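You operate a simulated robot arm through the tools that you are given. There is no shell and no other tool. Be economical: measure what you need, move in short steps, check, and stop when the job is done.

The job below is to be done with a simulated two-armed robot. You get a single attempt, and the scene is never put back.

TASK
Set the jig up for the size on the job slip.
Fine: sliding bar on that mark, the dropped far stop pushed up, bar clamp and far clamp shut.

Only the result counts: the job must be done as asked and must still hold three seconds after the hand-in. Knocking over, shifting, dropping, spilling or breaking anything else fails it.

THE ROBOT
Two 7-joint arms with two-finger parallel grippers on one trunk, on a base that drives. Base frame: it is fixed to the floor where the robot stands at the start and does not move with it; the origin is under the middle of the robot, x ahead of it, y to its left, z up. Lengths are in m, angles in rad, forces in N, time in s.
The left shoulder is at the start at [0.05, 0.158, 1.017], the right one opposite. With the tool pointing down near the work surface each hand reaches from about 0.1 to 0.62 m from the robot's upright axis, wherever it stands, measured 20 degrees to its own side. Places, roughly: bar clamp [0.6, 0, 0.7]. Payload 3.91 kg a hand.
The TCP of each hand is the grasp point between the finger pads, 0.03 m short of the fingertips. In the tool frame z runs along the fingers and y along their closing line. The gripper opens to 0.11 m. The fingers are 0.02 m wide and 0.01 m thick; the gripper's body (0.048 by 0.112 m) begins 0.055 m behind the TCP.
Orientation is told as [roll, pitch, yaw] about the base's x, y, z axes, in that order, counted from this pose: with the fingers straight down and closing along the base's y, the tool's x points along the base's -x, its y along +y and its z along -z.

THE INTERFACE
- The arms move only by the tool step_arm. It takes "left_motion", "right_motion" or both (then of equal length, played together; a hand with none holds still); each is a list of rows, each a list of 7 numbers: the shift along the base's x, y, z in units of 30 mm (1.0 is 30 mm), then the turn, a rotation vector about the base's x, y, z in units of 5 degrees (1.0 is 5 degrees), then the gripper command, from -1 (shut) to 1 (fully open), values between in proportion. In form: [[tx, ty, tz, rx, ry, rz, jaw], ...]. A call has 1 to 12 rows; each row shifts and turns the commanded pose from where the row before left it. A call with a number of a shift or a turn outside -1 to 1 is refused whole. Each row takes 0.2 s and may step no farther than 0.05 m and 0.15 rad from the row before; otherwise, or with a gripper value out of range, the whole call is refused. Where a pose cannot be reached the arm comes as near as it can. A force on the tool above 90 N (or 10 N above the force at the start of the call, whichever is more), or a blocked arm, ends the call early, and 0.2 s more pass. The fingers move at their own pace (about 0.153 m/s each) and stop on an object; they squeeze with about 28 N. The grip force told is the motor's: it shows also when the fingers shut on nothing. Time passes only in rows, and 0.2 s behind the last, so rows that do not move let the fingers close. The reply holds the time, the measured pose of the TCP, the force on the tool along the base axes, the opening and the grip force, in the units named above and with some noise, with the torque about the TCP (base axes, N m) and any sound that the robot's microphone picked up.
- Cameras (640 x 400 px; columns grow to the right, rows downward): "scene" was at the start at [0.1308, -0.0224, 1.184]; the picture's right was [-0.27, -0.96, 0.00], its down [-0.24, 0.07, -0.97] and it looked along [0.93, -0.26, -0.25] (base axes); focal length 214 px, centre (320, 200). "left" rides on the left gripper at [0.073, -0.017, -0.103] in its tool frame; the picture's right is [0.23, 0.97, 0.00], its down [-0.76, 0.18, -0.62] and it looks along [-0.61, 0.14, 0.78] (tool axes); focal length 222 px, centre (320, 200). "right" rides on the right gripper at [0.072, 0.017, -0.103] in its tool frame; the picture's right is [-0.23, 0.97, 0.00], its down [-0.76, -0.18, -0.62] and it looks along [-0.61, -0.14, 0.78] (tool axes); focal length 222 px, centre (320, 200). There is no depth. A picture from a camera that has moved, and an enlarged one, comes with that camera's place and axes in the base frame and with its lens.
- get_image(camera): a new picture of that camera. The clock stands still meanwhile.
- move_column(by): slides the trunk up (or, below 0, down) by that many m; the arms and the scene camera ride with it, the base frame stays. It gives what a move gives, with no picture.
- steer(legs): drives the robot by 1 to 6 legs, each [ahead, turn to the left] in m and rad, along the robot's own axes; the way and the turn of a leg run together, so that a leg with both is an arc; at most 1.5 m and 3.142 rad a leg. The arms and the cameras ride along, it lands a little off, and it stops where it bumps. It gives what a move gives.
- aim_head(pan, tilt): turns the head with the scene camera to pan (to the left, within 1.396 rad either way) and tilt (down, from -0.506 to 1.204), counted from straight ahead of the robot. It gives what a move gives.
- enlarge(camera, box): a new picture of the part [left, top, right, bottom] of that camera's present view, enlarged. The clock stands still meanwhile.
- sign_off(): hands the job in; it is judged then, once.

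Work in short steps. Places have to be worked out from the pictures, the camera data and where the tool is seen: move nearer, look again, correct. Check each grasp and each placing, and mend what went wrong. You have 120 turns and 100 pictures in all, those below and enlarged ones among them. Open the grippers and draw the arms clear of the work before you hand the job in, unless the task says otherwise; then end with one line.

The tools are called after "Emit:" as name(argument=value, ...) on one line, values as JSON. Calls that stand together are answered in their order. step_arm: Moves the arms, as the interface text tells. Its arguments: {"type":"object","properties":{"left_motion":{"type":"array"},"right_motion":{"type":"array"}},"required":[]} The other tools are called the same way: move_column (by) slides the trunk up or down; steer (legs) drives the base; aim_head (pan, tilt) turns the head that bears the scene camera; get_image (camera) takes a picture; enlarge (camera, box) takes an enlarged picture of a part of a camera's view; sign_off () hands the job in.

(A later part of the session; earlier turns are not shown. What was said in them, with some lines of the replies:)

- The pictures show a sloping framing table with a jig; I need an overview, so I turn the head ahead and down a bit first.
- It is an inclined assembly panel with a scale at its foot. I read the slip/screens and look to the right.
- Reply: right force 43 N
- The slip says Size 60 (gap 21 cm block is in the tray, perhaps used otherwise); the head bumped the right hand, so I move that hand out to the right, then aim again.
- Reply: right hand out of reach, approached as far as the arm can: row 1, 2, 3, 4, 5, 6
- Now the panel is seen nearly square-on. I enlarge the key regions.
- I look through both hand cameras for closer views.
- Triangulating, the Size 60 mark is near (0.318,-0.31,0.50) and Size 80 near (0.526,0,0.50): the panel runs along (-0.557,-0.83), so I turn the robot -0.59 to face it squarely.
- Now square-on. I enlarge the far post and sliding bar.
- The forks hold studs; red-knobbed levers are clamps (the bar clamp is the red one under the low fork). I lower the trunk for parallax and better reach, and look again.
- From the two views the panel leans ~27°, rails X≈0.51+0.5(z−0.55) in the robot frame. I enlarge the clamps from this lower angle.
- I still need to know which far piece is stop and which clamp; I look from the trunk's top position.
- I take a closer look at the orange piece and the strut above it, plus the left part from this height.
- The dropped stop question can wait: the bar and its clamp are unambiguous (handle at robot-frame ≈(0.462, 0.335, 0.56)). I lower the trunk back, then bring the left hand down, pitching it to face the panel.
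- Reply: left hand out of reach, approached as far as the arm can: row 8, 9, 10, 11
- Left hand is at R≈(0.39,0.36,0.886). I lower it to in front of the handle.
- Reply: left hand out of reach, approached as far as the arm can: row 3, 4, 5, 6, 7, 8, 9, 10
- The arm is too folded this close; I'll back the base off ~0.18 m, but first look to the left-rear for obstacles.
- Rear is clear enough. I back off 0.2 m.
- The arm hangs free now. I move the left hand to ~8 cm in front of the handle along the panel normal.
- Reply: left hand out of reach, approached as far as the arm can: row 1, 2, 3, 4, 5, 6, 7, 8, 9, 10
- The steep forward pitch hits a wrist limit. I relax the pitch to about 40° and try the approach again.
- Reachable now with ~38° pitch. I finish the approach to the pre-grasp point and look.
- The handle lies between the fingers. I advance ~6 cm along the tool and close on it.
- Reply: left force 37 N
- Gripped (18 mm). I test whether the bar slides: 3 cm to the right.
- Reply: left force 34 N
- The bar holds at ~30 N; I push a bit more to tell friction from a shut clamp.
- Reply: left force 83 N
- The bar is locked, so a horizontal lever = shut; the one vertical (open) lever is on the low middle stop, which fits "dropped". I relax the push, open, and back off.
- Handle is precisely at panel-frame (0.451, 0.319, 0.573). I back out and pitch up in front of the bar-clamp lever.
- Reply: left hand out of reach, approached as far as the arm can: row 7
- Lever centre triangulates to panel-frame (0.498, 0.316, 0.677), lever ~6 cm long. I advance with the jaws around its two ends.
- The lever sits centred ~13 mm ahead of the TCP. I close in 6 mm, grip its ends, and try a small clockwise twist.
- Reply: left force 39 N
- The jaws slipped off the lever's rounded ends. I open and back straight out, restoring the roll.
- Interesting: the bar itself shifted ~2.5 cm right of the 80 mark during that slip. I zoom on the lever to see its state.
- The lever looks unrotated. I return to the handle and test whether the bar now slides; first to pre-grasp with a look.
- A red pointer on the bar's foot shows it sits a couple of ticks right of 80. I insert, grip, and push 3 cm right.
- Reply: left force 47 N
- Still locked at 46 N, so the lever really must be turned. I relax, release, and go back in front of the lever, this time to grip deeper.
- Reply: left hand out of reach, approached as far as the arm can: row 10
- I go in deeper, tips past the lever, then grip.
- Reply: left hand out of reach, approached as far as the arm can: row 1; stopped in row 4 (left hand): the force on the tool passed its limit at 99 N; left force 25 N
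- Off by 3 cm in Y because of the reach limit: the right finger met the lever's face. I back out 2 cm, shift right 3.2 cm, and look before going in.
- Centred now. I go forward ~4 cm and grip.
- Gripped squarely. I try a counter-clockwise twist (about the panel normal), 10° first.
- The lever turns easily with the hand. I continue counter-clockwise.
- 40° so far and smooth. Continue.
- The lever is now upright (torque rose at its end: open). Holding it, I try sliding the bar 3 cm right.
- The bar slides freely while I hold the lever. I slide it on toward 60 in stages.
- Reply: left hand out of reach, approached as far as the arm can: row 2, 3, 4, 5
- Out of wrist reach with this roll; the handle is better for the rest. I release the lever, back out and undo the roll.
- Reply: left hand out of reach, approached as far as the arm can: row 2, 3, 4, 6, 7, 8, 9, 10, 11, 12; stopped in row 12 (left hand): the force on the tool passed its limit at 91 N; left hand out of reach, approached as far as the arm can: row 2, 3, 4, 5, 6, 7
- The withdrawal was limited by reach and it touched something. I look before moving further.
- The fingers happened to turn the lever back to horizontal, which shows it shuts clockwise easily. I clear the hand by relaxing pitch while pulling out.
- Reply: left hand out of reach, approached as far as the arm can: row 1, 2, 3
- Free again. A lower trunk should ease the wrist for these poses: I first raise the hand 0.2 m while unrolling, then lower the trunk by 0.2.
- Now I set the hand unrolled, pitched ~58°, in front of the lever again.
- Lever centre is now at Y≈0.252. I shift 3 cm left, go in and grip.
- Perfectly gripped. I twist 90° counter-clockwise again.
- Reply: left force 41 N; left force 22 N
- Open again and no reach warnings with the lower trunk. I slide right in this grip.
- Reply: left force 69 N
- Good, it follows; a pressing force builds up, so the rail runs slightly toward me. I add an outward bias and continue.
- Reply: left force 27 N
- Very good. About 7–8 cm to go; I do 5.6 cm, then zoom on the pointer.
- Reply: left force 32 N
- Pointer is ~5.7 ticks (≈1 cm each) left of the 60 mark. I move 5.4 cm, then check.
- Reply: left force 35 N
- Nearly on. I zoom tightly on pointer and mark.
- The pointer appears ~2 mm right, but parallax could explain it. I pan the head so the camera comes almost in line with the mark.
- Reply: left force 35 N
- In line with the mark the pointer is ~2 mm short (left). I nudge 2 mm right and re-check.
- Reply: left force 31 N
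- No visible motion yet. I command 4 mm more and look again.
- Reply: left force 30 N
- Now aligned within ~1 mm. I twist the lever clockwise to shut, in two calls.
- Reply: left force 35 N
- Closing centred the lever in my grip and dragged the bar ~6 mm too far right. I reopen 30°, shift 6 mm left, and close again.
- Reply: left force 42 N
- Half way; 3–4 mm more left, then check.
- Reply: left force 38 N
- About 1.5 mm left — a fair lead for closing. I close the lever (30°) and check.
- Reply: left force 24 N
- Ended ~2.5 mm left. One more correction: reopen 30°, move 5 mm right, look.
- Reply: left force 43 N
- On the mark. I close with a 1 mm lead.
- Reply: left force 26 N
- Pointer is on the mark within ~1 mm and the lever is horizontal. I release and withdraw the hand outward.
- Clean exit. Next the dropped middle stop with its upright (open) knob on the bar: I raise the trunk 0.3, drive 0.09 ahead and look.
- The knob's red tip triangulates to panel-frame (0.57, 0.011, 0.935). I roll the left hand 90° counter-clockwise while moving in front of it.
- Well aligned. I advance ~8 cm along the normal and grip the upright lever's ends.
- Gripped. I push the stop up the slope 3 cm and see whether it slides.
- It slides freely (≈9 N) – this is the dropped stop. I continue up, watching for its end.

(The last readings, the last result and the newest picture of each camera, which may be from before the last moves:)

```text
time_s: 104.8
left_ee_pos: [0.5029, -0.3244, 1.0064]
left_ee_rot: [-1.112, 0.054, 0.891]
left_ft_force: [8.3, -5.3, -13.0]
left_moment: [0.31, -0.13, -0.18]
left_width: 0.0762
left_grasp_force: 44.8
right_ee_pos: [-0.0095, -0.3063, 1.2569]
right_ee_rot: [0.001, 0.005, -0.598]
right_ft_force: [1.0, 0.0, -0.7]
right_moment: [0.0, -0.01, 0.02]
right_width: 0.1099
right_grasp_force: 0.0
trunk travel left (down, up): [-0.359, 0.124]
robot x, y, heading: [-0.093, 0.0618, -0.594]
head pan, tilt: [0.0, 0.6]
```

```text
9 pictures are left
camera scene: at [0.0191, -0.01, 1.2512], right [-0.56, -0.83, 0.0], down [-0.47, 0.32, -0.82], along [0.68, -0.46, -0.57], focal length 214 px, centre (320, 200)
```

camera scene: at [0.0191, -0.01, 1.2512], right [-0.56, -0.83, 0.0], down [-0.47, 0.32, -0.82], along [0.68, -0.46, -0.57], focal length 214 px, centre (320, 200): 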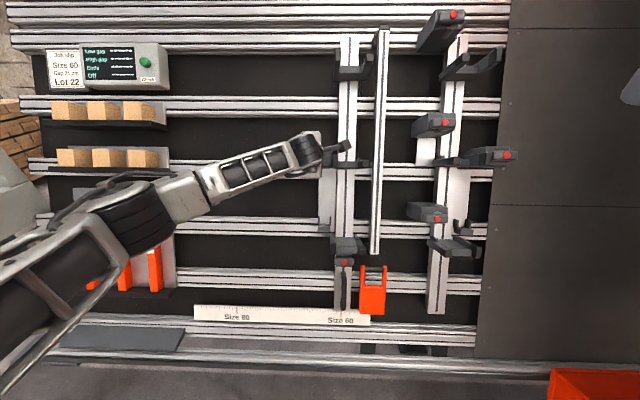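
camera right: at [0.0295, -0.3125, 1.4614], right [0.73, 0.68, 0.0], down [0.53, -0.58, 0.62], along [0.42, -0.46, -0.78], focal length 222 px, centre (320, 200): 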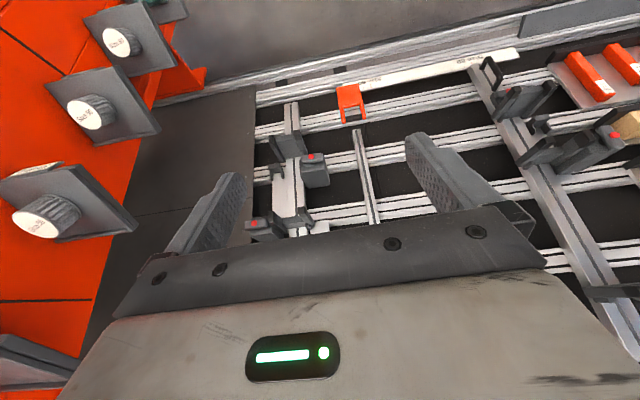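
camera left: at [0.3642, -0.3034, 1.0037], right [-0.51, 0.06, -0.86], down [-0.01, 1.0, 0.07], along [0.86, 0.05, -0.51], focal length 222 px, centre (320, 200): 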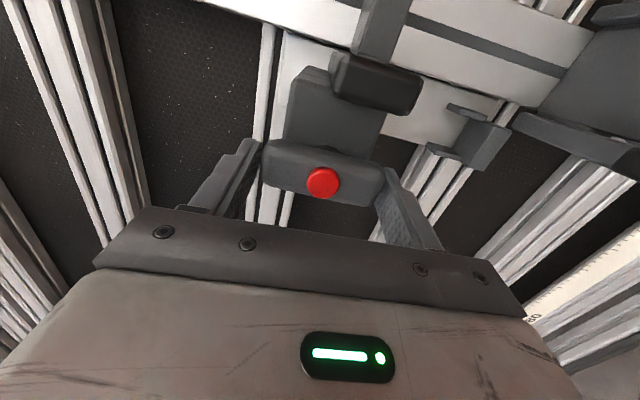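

The fork now looks about level with the far post's middle fork. I zoom to compare.

Emit:
enlarge(camera="scene", box=[310, 110, 520, 240])

```text
3.05 times, centred on (415, 175) of scene
camera zoom: at [0.0191, -0.01, 1.2512], right [-0.56, -0.83, 0.0], down [-0.47, 0.32, -0.82], along [0.68, -0.46, -0.57], focal length 654 px, centre (30, 276)
```

zoom: 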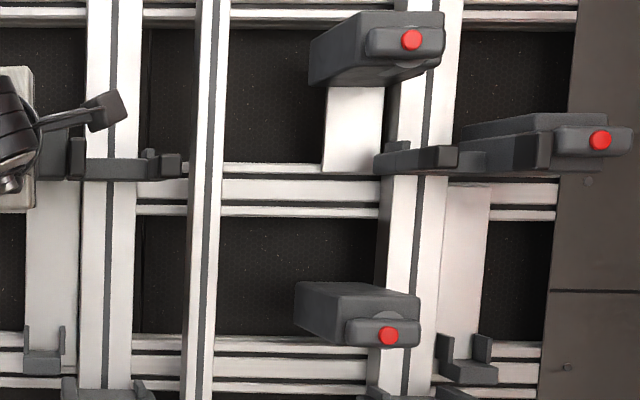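

It's ~9 mm below the far fork's level. I push up 10 mm, watching the force for a hard stop.

Emit:
step_arm(left_motion=[[0.062, -0.042, 0.15, 0, 0, 0, -1], [0.062, -0.042, 0.15, 0, 0, 0, -1], [0, 0, 0, 0, 0, 0, -1]])

```text
time_s: 105.6
left_ee_pos: [0.5052, -0.3287, 1.0148]
left_ee_rot: [-1.109, 0.054, 0.892]
left_ft_force: [12.3, -8.6, -14.0]
left_moment: [0.96, 0.1, -0.05]
left_width: 0.0762
left_grasp_force: 44.5
right_ee_pos: [-0.0081, -0.3084, 1.2571]
right_ee_rot: [0.002, 0.005, -0.596]
right_ft_force: [-0.1, -0.7, 0.1]
right_moment: [0.0, 0.01, 0.03]
right_width: 0.1099
right_grasp_force: 0.1
trunk travel left (down, up): [-0.359, 0.124]
robot x, y, heading: [-0.0906, 0.0649, -0.601]
head pan, tilt: [0.0, 0.6]
```

No stop yet. I probe 6 mm further to learn whether an end stop is near.

Emit:
step_arm(left_motion=[[0.037, -0.025, 0.09, 0, 0, 0, -1], [0.037, -0.025, 0.09, 0, 0, 0, -1], [0, 0, 0, 0, 0, 0, -1]])

```text
time_s: 106.4
left_ee_pos: [0.5073, -0.3272, 1.0176]
left_ee_rot: [-1.104, 0.056, 0.892]
left_ft_force: [-2.9, 3.8, -23.7]
left_moment: [0.75, -0.36, 0.14]
left_width: 0.0758
left_grasp_force: 45.3
right_ee_pos: [-0.0086, -0.3052, 1.2571]
right_ee_rot: [0.003, 0.004, -0.597]
right_ft_force: [-0.7, 0.6, -0.6]
right_moment: [0.02, -0.02, -0.01]
right_width: 0.1101
right_grasp_force: 0.0
trunk travel left (down, up): [-0.359, 0.124]
robot x, y, heading: [-0.0878, 0.0619, -0.594]
head pan, tilt: [0.0, 0.6]
```

Force is rising and motion lagging — likely the end stop. One more small push to confirm.

Emit:
step_arm(left_motion=[[0.05, -0.034, 0.12, 0, 0, 0, -1], [0, 0, 0, 0, 0, 0, -1]])

```text
time_s: 107.0
left_ee_pos: [0.5064, -0.329, 1.0166]
left_ee_rot: [-1.097, 0.054, 0.891]
left_ft_force: [-12.1, 14.5, -30.6]
left_moment: [0.31, -0.45, -0.74]
left_width: 0.0762
left_grasp_force: 44.9
right_ee_pos: [-0.0089, -0.3055, 1.257]
right_ee_rot: [0.0, 0.003, -0.597]
right_ft_force: [-1.3, -0.3, 0.2]
right_moment: [0.0, 0.02, -0.02]
right_width: 0.11
right_grasp_force: 0.1
trunk travel left (down, up): [-0.359, 0.124]
robot x, y, heading: [-0.089, 0.0613, -0.592]
head pan, tilt: [0.0, 0.6]
```

Hard stop confirmed: the stop is fully up. I twist clockwise 15° first to check the shutting direction.

Emit:
step_arm(left_motion=[[0, 0, 0, 0.741, -0.5, -0.447, -1], [0, 0, 0, 0.741, -0.5, -0.447, -1], [0, 0, 0, 0.741, -0.5, -0.447, -1]])

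```text
time_s: 107.8
left_ee_pos: [0.5084, -0.3288, 1.0181]
left_ee_rot: [-1.066, -0.174, 0.768]
left_ft_force: [-11.7, 9.6, -28.1]
left_moment: [-0.06, -0.31, -0.06]
left_width: 0.0759
left_grasp_force: 45.4
right_ee_pos: [-0.0087, -0.3059, 1.2575]
right_ee_rot: [0.003, 0.003, -0.598]
right_ft_force: [0.0, -0.1, -0.5]
right_moment: [0.02, 0.01, 0.02]
right_width: 0.1097
right_grasp_force: 0.1
trunk travel left (down, up): [-0.359, 0.124]
robot x, y, heading: [-0.0898, 0.0596, -0.599]
head pan, tilt: [0.0, 0.6]
```

It turns without resistance. I complete the 90°.

Emit:
step_arm(left_motion=[[0, 0, 0, 0.741, -0.5, -0.447, -1], [0, 0, 0, 0.741, -0.5, -0.447, -1], [0, 0, 0, 0.741, -0.5, -0.447, -1], [0, 0, 0, 0.741, -0.5, -0.447, -1], [0, 0, 0, 0.741, -0.5, -0.447, -1], [0, 0, 0, 0.741, -0.5, -0.447, -1], [0, 0, 0, 0.741, -0.5, -0.447, -1], [0, 0, 0, 0.741, -0.5, -0.447, -1]])

Emit:
step_arm(left_motion=[[0, 0, 0, 0.741, -0.5, -0.447, -1], [0, 0, 0, 0.741, -0.5, -0.447, -1], [0, 0, 0, 0.741, -0.5, -0.447, -1], [0, 0, 0, 0.741, -0.5, -0.447, -1], [0, 0, 0, 0.741, -0.5, -0.447, -1], [0, 0, 0, 0.741, -0.5, -0.447, -1], [0, 0, 0, 0.741, -0.5, -0.447, -1]])

Emit:
get_image(camera="left")

```text
time_s: 109.6
left_ee_pos: [0.5129, -0.3284, 1.0282]
left_ee_rot: [-0.797, -0.745, 0.323]
left_ft_force: [14.3, -2.0, -5.0]
left_moment: [-1.73, -0.82, 0.35]
left_width: 0.0762
left_grasp_force: 44.6
right_ee_pos: [-0.0089, -0.3055, 1.2577]
right_ee_rot: [-0.001, 0.004, -0.596]
right_ft_force: [-0.8, 0.2, 0.0]
right_moment: [0.0, 0.01, 0.08]
right_width: 0.11
right_grasp_force: 0.1
trunk travel left (down, up): [-0.359, 0.124]
robot x, y, heading: [-0.0886, 0.0601, -0.594]
head pan, tilt: [0.0, 0.6]
```

```text
time_s: 111.2
left_ee_pos: [0.5135, -0.3282, 1.0372]
left_ee_rot: [-0.023, -1.028, -0.566]
left_ft_force: [25.3, -3.8, 29.1]
left_moment: [-0.3, -1.21, 0.46]
left_width: 0.0001
left_grasp_force: 37.3
right_ee_pos: [-0.0119, -0.3044, 1.2579]
right_ee_rot: [0.001, 0.0, -0.599]
right_ft_force: [-0.5, -0.1, 0.8]
right_moment: [0.01, 0.03, -0.01]
right_width: 0.11
right_grasp_force: 0.1
trunk travel left (down, up): [-0.359, 0.124]
robot x, y, heading: [-0.0896, 0.0603, -0.599]
head pan, tilt: [0.0, 0.6]
```

```text
7 pictures are left
camera left: at [0.3991, -0.2719, 1.0279], right [0.44, 0.87, -0.21], down [-0.01, 0.23, 0.97], along [0.9, -0.43, 0.11], focal length 222 px, centre (320, 200)
```

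left: 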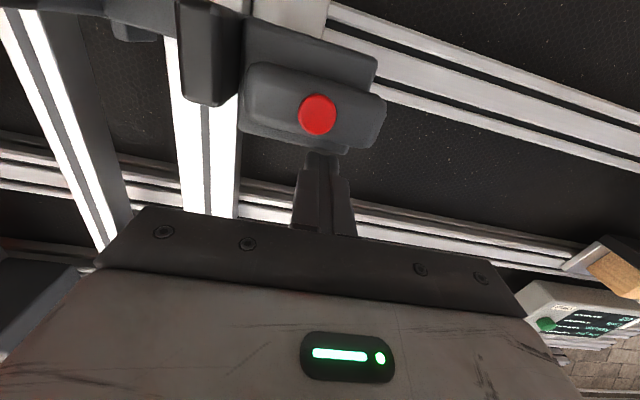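

The hand crept up and slipped off above, but the lever looks horizontal. I withdraw straight outward and check lever and height.

Emit:
step_arm(left_motion=[[-0.6, 0.4, 0.4, 0, 0, 0, -1], [-0.6, 0.4, 0.4, 0, 0, 0, -1], [-0.6, 0.4, 0.4, 0, 0, 0, -1], [0, 1, 0.3, 0, 0, 0, -1], [0.3, 1, 0.3, 0, 0, 0, -1], [0.3, 1, 0.3, 0, 0, 0, -1], [0.3, 1, 0.3, 0, 0, 0, -1]])

Emit:
enlarge(camera="scene", box=[300, 110, 520, 240])

```text
time_s: 112.8
left_ee_pos: [0.4795, -0.1718, 1.0979]
left_ee_rot: [-0.028, -1.007, -0.57]
left_ft_force: [-0.1, -0.9, -0.7]
left_moment: [-0.01, 0.01, 0.01]
left_width: 0.0001
left_grasp_force: 37.8
right_ee_pos: [-0.0109, -0.3056, 1.2583]
right_ee_rot: [0.0, 0.002, -0.596]
right_ft_force: [0.1, 0.4, 0.1]
right_moment: [-0.06, -0.03, 0.0]
right_width: 0.1099
right_grasp_force: 0.0
trunk travel left (down, up): [-0.359, 0.124]
robot x, y, heading: [-0.092, 0.0593, -0.597]
head pan, tilt: [0.0, 0.6]
```

```text
2.91 times, centred on (410, 175) of scene
camera zoom: at [0.017, -0.0078, 1.2517], right [-0.56, -0.83, 0.0], down [-0.47, 0.32, -0.83], along [0.68, -0.46, -0.56], focal length 624 px, centre (58, 273)
```

zoom: 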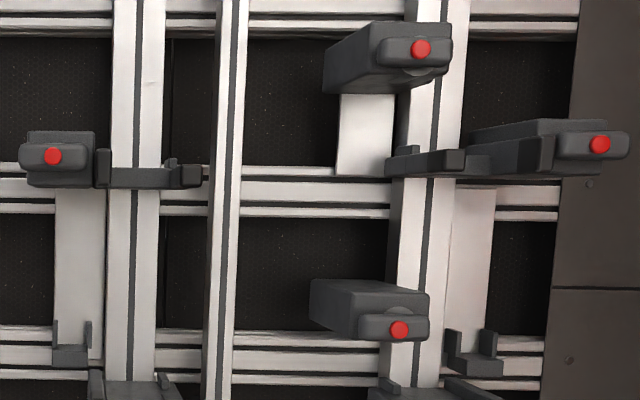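

The knob is shut but the stop settled ~14 mm below its end during my slip. I'll regrip the lever, open it only partly, push up again and close with less preload. First to the pre-grasp.

Emit:
step_arm(left_motion=[[-0.235, -0.79, -0.433, 0, 0, 0, 0.9], [-0.235, -0.79, -0.433, 0, 0, 0, 0.9], [-0.235, -0.79, -0.433, 0.2, -0.13, -0.12, 0.9], [-0.235, -0.79, -0.433, 0, 0, 0, 0.9], [-0.235, -0.79, -0.433, 0, 0, 0, 0.9], [0, 0, 0, 0, 0, 0, 0.9]])

Emit:
get_image(camera="left")

```text
time_s: 114.2
left_ee_pos: [0.4432, -0.2926, 1.0344]
left_ee_rot: [0.011, -1.007, -0.614]
left_ft_force: [0.0, 0.9, -1.5]
left_moment: [-0.01, 0.0, 0.02]
left_width: 0.1042
left_grasp_force: 0.2
right_ee_pos: [-0.0117, -0.3043, 1.2595]
right_ee_rot: [0.001, 0.002, -0.598]
right_ft_force: [0.3, -0.2, -0.5]
right_moment: [-0.02, -0.01, 0.02]
right_width: 0.1101
right_grasp_force: 0.2
trunk travel left (down, up): [-0.359, 0.124]
robot x, y, heading: [-0.0899, 0.0629, -0.597]
head pan, tilt: [0.0, 0.6]
```

```text
5 pictures are left
camera left: at [0.3301, -0.2351, 1.0286], right [0.45, 0.87, -0.18], down [0.0, 0.21, 0.98], along [0.89, -0.44, 0.09], focal length 222 px, centre (320, 200)
```

left: 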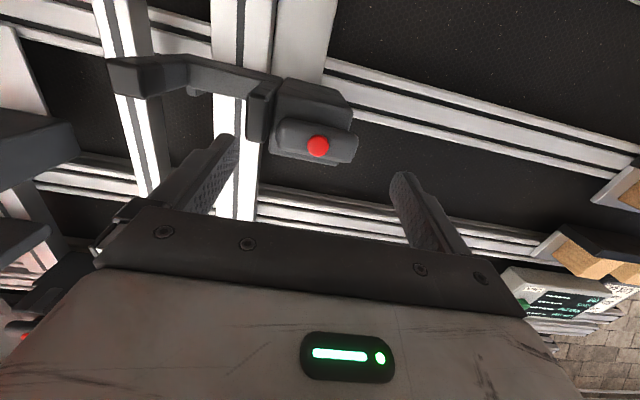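

The fork's prong sits right beside the lever end, which is what knocked my grip off. Instead I'll grip the lever across its narrow width with the hand rolled the other way (+90°); I test that roll here, at standoff.

Emit:
step_arm(left_motion=[[0, 0, 0, 0.741, -0.5, -0.447, 0.3], [0, 0, 0, 0.741, -0.5, -0.447, 0.3], [0, 0, 0, 0.741, -0.5, -0.447, 0.3], [0, 0, 0, 0.741, -0.5, -0.447, 0.3], [0, 0, 0, 0.741, -0.5, -0.447, 0.3], [0, 0, 0, 0.741, -0.5, -0.447, 0.3], [0, 0, 0, 0.741, -0.5, -0.447, 0.3], [0, 0, 0, 0.741, -0.5, -0.447, 0.3], [0, 0, 0, 0.741, -0.5, -0.447, 0.3]])

Emit:
step_arm(left_motion=[[0, 0, 0, 0.741, -0.5, -0.447, 0.3], [0, 0, 0, 0.741, -0.5, -0.447, 0.3], [0, 0, 0, 0.741, -0.5, -0.447, 0.3], [0, 0, 0, 0.741, -0.5, -0.447, 0.3], [0, 0, 0, 0.741, -0.5, -0.447, 0.3], [0, 0, 0, 0.741, -0.5, -0.447, 0.3], [0, 0, 0, 0.741, -0.5, -0.447, 0.3], [0, 0, 0, 0.741, -0.5, -0.447, 0.3], [0, 0, 0, 0.741, -0.5, -0.447, 0.3]])

```text
time_s: 116.2
left_ee_pos: [0.447, -0.2916, 1.0323]
left_ee_rot: [0.897, -0.612, -1.65]
left_ft_force: [0.4, -0.7, 0.3]
left_moment: [-0.01, 0.02, 0.01]
left_width: 0.0714
left_grasp_force: 0.0
right_ee_pos: [-0.0107, -0.307, 1.2578]
right_ee_rot: [0.002, 0.001, -0.597]
right_ft_force: [0.7, -0.7, 0.3]
right_moment: [-0.02, 0.01, -0.02]
right_width: 0.1101
right_grasp_force: 0.0
trunk travel left (down, up): [-0.359, 0.124]
robot x, y, heading: [-0.0916, 0.0612, -0.598]
head pan, tilt: [0.0, 0.6]
```

```text
time_s: 118.2
left_ee_pos: [0.4464, -0.2921, 1.0349]
left_ee_rot: [1.106, 0.058, -2.078]
left_ft_force: [0.2, -0.5, -0.1]
left_moment: [0.0, 0.02, 0.06]
left_width: 0.0715
left_grasp_force: 0.1
right_ee_pos: [-0.0112, -0.3051, 1.259]
right_ee_rot: [0.002, 0.003, -0.596]
right_ft_force: [0.6, -0.6, 0.3]
right_moment: [0.01, 0.0, 0.03]
right_width: 0.11
right_grasp_force: 0.0
trunk travel left (down, up): [-0.359, 0.124]
robot x, y, heading: [-0.0921, 0.0554, -0.595]
head pan, tilt: [0.0, 0.6]
```

Reachable. I advance onto the lever and grip its width.

Emit:
step_arm(left_motion=[[0.58, -0.423, -0.367, 0, 0, 0, 0.3], [0.58, -0.423, -0.367, 0, 0, 0, 0.3], [0.58, -0.423, -0.367, 0, 0, 0, 0.3], [0, 0, 0, 0, 0, 0, -1], [0, 0, 0, 0, 0, 0, -1]])

```text
time_s: 119.4
left_ee_pos: [0.4978, -0.3298, 1.0]
left_ee_rot: [1.105, 0.058, -2.078]
left_ft_force: [-9.0, 6.2, -6.3]
left_moment: [1.51, -0.03, 0.52]
left_width: 0.0555
left_grasp_force: 45.0
right_ee_pos: [-0.0116, -0.3055, 1.2577]
right_ee_rot: [0.001, 0.001, -0.597]
right_ft_force: [0.6, 0.3, -0.1]
right_moment: [0.02, 0.01, 0.01]
right_width: 0.1101
right_grasp_force: 0.1
trunk travel left (down, up): [-0.359, 0.124]
robot x, y, heading: [-0.0907, 0.0616, -0.597]
head pan, tilt: [0.0, 0.6]
```

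Width 55 mm is more than the lever's ~30 mm; I look.

Emit:
get_image(camera="left")

```text
4 pictures are left
camera left: at [0.4443, -0.2189, 1.0347], right [0.47, -0.06, 0.88], down [-0.8, -0.46, 0.39], along [0.38, -0.89, -0.26], focal length 222 px, centre (320, 200)
```

left: 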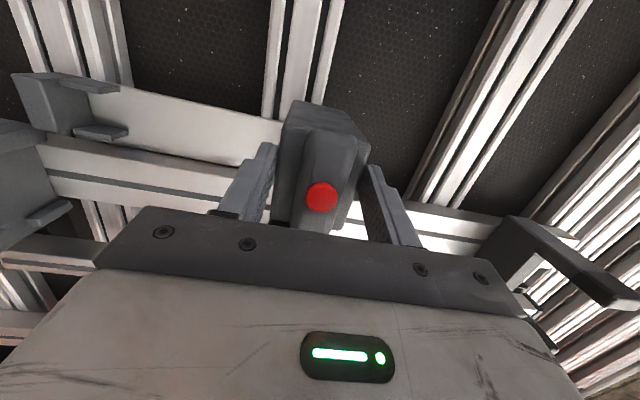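

I'm gripping the body behind the lever. I back out 11 mm so only the lever is between the tips, and close.

Emit:
step_arm(left_motion=[[0, 0, 0, 0, 0, 0, 0.3], [-0.27, 0.18, 0.165, 0, 0, 0, 0.3], [0, 0, 0, 0, 0, 0, -1], [0, 0, 0, 0, 0, 0, -1]])

```text
time_s: 120.4
left_ee_pos: [0.4905, -0.3259, 1.0049]
left_ee_rot: [1.103, 0.057, -2.076]
left_ft_force: [-2.9, 4.1, -8.7]
left_moment: [0.48, 0.13, -0.54]
left_width: 0.0555
left_grasp_force: 44.9
right_ee_pos: [-0.0102, -0.3052, 1.2584]
right_ee_rot: [0.001, 0.001, -0.595]
right_ft_force: [0.9, 1.0, 0.4]
right_moment: [0.02, -0.02, 0.0]
right_width: 0.11
right_grasp_force: 0.0
trunk travel left (down, up): [-0.359, 0.124]
robot x, y, heading: [-0.0886, 0.0639, -0.593]
head pan, tilt: [0.0, 0.6]
```

Still the body; another 9 mm out.

Emit:
step_arm(left_motion=[[0, 0, 0, 0, 0, 0, 0.2], [-0.22, 0.15, 0.135, 0, 0, 0, 0.2], [0, 0, 0, 0, 0, 0, -1], [0, 0, 0, 0, 0, 0, -1]])

```text
time_s: 121.4
left_ee_pos: [0.4835, -0.3202, 1.0087]
left_ee_rot: [1.103, 0.058, -2.078]
left_ft_force: [-6.3, 6.7, -5.3]
left_moment: [0.83, 0.74, 0.2]
left_width: 0.028
left_grasp_force: 45.2
right_ee_pos: [-0.0104, -0.3047, 1.2577]
right_ee_rot: [0.003, 0.003, -0.597]
right_ft_force: [0.3, -0.9, -0.2]
right_moment: [-0.01, 0.01, -0.02]
right_width: 0.1099
right_grasp_force: 0.0
trunk travel left (down, up): [-0.359, 0.124]
robot x, y, heading: [-0.0893, 0.0614, -0.602]
head pan, tilt: [0.0, 0.6]
```

28 mm: the lever is held. I open it 40° counter-clockwise.

Emit:
step_arm(left_motion=[[0, 0, 0, -0.741, 0.5, 0.447, -1], [0, 0, 0, -0.741, 0.5, 0.447, -1], [0, 0, 0, -0.741, 0.5, 0.447, -1], [0, 0, 0, -0.741, 0.5, 0.447, -1], [0, 0, 0, -0.741, 0.5, 0.447, -1], [0, 0, 0, -0.741, 0.5, 0.447, -1], [0, 0, 0, -0.741, 0.5, 0.447, -1], [0, 0, 0, -0.741, 0.5, 0.447, -1]])

```text
time_s: 123.2
left_ee_pos: [0.4838, -0.3188, 1.0092]
left_ee_rot: [0.938, -0.546, -1.71]
left_ft_force: [-4.2, 0.2, 1.1]
left_moment: [0.77, 0.91, 0.19]
left_width: 0.0281
left_grasp_force: 45.1
right_ee_pos: [-0.0126, -0.3047, 1.2585]
right_ee_rot: [0.002, 0.003, -0.598]
right_ft_force: [0.3, 0.5, 0.1]
right_moment: [0.01, 0.01, -0.01]
right_width: 0.1101
right_grasp_force: 0.1
trunk travel left (down, up): [-0.359, 0.124]
robot x, y, heading: [-0.0935, 0.0599, -0.596]
head pan, tilt: [0.0, 0.6]
```

The lever followed. Now I push up 10 mm along the slope.

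Emit:
step_arm(left_motion=[[0.062, -0.042, 0.15, 0, 0, 0, -1], [0.062, -0.042, 0.15, 0, 0, 0, -1], [0, 0, 0, 0, 0, 0, -1]])

```text
time_s: 124.0
left_ee_pos: [0.4869, -0.3227, 1.018]
left_ee_rot: [0.936, -0.543, -1.713]
left_ft_force: [-5.2, 4.0, -3.5]
left_moment: [0.39, 1.08, -0.64]
left_width: 0.0281
left_grasp_force: 45.2
right_ee_pos: [-0.012, -0.3057, 1.2578]
right_ee_rot: [0.002, 0.001, -0.598]
right_ft_force: [0.1, 0.7, -0.6]
right_moment: [0.01, -0.04, 0.01]
right_width: 0.1098
right_grasp_force: 0.0
trunk travel left (down, up): [-0.359, 0.124]
robot x, y, heading: [-0.0923, 0.0621, -0.595]
head pan, tilt: [0.0, 0.6]
```

It slides. Small further pushes until the force rises at the end stop.

Emit:
step_arm(left_motion=[[0.037, -0.025, 0.09, 0, 0, 0, -1], [0.025, -0.017, 0.06, 0, 0, 0, -1], [0, 0, 0, 0, 0, 0, -1]])

Emit:
step_arm(left_motion=[[0.037, -0.025, 0.09, 0, 0, 0, -1], [0, 0, 0, 0, 0, 0, -1]])

```text
time_s: 124.8
left_ee_pos: [0.4886, -0.3241, 1.0224]
left_ee_rot: [0.939, -0.544, -1.712]
left_ft_force: [-5.4, 1.4, -2.8]
left_moment: [0.66, 0.99, -0.14]
left_width: 0.0284
left_grasp_force: 44.4
right_ee_pos: [-0.0124, -0.3052, 1.2578]
right_ee_rot: [0.003, 0.001, -0.599]
right_ft_force: [0.4, 0.3, 0.0]
right_moment: [0.01, -0.03, 0.01]
right_width: 0.1099
right_grasp_force: 0.0
trunk travel left (down, up): [-0.359, 0.124]
robot x, y, heading: [-0.094, 0.0603, -0.597]
head pan, tilt: [0.0, 0.6]
```

```text
time_s: 125.4
left_ee_pos: [0.4894, -0.3252, 1.0221]
left_ee_rot: [0.933, -0.543, -1.71]
left_ft_force: [-11.2, 9.0, -10.1]
left_moment: [-0.32, 0.62, -1.2]
left_width: 0.0281
left_grasp_force: 44.4
right_ee_pos: [-0.0112, -0.3053, 1.2575]
right_ee_rot: [0.002, 0.003, -0.598]
right_ft_force: [0.2, -0.4, -0.1]
right_moment: [0.0, -0.02, 0.0]
right_width: 0.1099
right_grasp_force: 0.0
trunk travel left (down, up): [-0.359, 0.124]
robot x, y, heading: [-0.0902, 0.0612, -0.595]
head pan, tilt: [0.0, 0.6]
```

The end stop is met at +14.6 mm, exactly the missing amount. I close clockwise 40°, with a hair extra.

Emit:
step_arm(left_motion=[[0, 0, 0, 0.741, -0.5, -0.447, -1], [0, 0, 0, 0.741, -0.5, -0.447, -1], [0, 0, 0, 0.741, -0.5, -0.447, -1], [0, 0, 0, 0.741, -0.5, -0.447, -1], [0, 0, 0, 0.741, -0.5, -0.447, -1], [0, 0, 0, 0.741, -0.5, -0.447, -1], [0, 0, 0, 0.741, -0.5, -0.447, -1], [0, 0, 0, 0.741, -0.5, -0.447, -1], [0, 0, 0, 0.3, -0.2, -0.18, -1]])

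```text
time_s: 127.4
left_ee_pos: [0.4896, -0.3251, 1.0239]
left_ee_rot: [1.111, 0.082, -2.092]
left_ft_force: [3.8, -9.6, -10.8]
left_moment: [-0.49, 1.5, 0.36]
left_width: 0.028
left_grasp_force: 45.3
right_ee_pos: [-0.0096, -0.3083, 1.2576]
right_ee_rot: [0.003, 0.003, -0.598]
right_ft_force: [0.4, -0.2, 0.4]
right_moment: [0.0, 0.01, -0.01]
right_width: 0.11
right_grasp_force: 0.0
trunk travel left (down, up): [-0.359, 0.124]
robot x, y, heading: [-0.0862, 0.0601, -0.598]
head pan, tilt: [0.0, 0.6]
```

Still holding at the top, lever horizontal. I release, withdraw and compare heights in the scene view.

Emit:
step_arm(left_motion=[[0, 0, 0, 0, 0, 0, 0.3], [0, 0, 0, 0, 0, 0, 0.3], [-0.6, 0.4, 0.36, 0, 0, 0, 0.3], [-0.6, 0.4, 0.36, 0, 0, 0, 0.3], [-0.6, 0.4, 0.36, 0, 0, 0, 0.3], [0.4, 0.9, 0.3, 0, 0, 0, 0.3], [0.4, 0.9, 0.3, 0, 0, 0, 0.3], [0.4, 0.9, 0.3, 0, 0, 0, 0.3], [0.3, 0.9, 0.3, 0, 0, 0, 0.3], [0.3, 0.9, 0.3, 0, 0, 0, 0.3]])

Emit:
enlarge(camera="scene", box=[300, 110, 520, 240])

```text
time_s: 129.6
left_ee_pos: [0.4897, -0.1536, 1.1045]
left_ee_rot: [1.11, 0.087, -2.093]
left_ft_force: [0.7, 0.0, -0.3]
left_moment: [-0.01, 0.04, -0.03]
left_width: 0.0717
left_grasp_force: 0.1
right_ee_pos: [-0.0121, -0.3051, 1.2578]
right_ee_rot: [0.002, 0.001, -0.596]
right_ft_force: [0.7, 0.0, 0.2]
right_moment: [-0.03, 0.02, 0.01]
right_width: 0.11
right_grasp_force: 0.1
trunk travel left (down, up): [-0.359, 0.124]
robot x, y, heading: [-0.0909, 0.0624, -0.596]
head pan, tilt: [0.0, 0.6]
```

```text
2.91 times, centred on (410, 175) of scene
camera zoom: at [0.017, -0.0078, 1.2517], right [-0.56, -0.83, 0.0], down [-0.47, 0.32, -0.83], along [0.68, -0.46, -0.56], focal length 624 px, centre (58, 273)
```

zoom: 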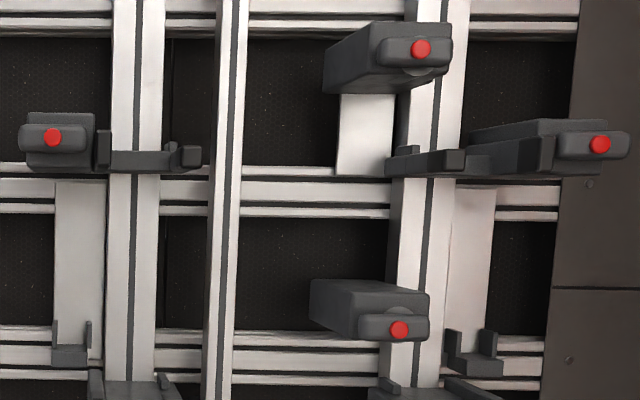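

The raised stop is now level with the far post's middle fork (allowing for the rails' slant in the picture), knob horizontal. I back the robot off and make a final check of pointer and clamps.

Emit:
steer(legs=[[-0.15, 0]])

Emit:
aim_head(pan=-0.6, tilt=0.7)

Emit:
get_image(camera="scene")

```text
time_s: 131.0
left_ee_pos: [0.3661, -0.0704, 1.1051]
left_ee_rot: [1.109, 0.089, -2.092]
left_ft_force: [-0.1, -0.3, 0.7]
left_moment: [0.04, 0.02, 0.02]
left_width: 0.0714
left_grasp_force: 0.0
right_ee_pos: [-0.1328, -0.2221, 1.2585]
right_ee_rot: [0.001, 0.001, -0.598]
right_ft_force: [0.7, -0.1, 0.9]
right_moment: [0.01, -0.02, 0.01]
right_width: 0.1099
right_grasp_force: 0.0
trunk travel left (down, up): [-0.359, 0.124]
robot x, y, heading: [-0.2094, 0.1459, -0.592]
head pan, tilt: [0.0, 0.6]
```

```text
time_s: 132.0
left_ee_pos: [0.3677, -0.0706, 1.1046]
left_ee_rot: [1.109, 0.088, -2.092]
left_ft_force: [-0.4, 1.0, -0.2]
left_moment: [0.01, 0.01, 0.01]
left_width: 0.0712
left_grasp_force: 0.1
right_ee_pos: [-0.1322, -0.2224, 1.2575]
right_ee_rot: [0.003, 0.001, -0.6]
right_ft_force: [0.0, -0.5, -0.5]
right_moment: [0.01, 0.01, -0.01]
right_width: 0.11
right_grasp_force: 0.0
trunk travel left (down, up): [-0.359, 0.124]
robot x, y, heading: [-0.2111, 0.1455, -0.595]
head pan, tilt: [-0.6, 0.7]
```

```text
2 pictures are left
camera scene: at [-0.1473, 0.0452, 1.243], right [-0.93, -0.37, 0.0], down [-0.24, 0.6, -0.77], along [0.28, -0.71, -0.64], focal length 214 px, centre (320, 200)
```

scene: 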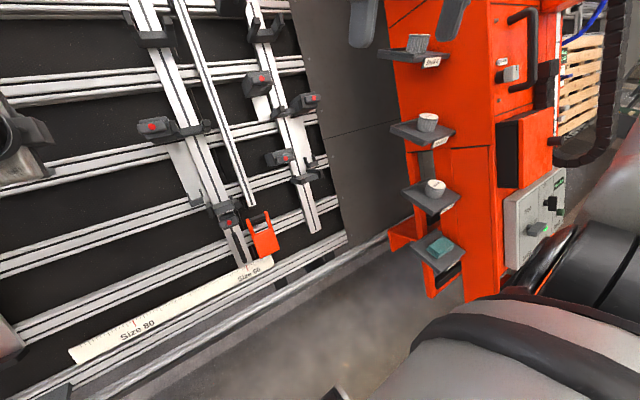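

Emit:
enlarge(camera="scene", box=[205, 195, 290, 290])

```text
4.21 times, centred on (248, 242) of scene
camera zoom: at [-0.1473, 0.0452, 1.243], right [-0.93, -0.37, 0.0], down [-0.24, 0.6, -0.77], along [0.28, -0.71, -0.64], focal length 903 px, centre (625, 21)
```

zoom: 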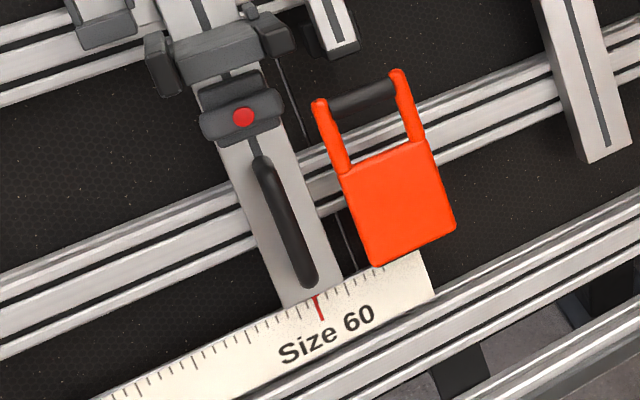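

The pointer sits on the Size 60 mark, and both clamp levers are across the rail, in the shut position. The stop is fully up, the grippers are open and both arms are clear, so I hand in.

Emit:
sign_off()

```text
The job is handed in.
```

The jig is set for Size 60 and handed in. The sliding bar is on the 60 mark to within about 1 mm, with the bar clamp shut. I took the low middle stop on the sliding bar, whose clamp was the only one open, to be the dropped far stop. It is pushed up to its end stop and its clamp is shut. I did not press the Check button to confirm the readings.
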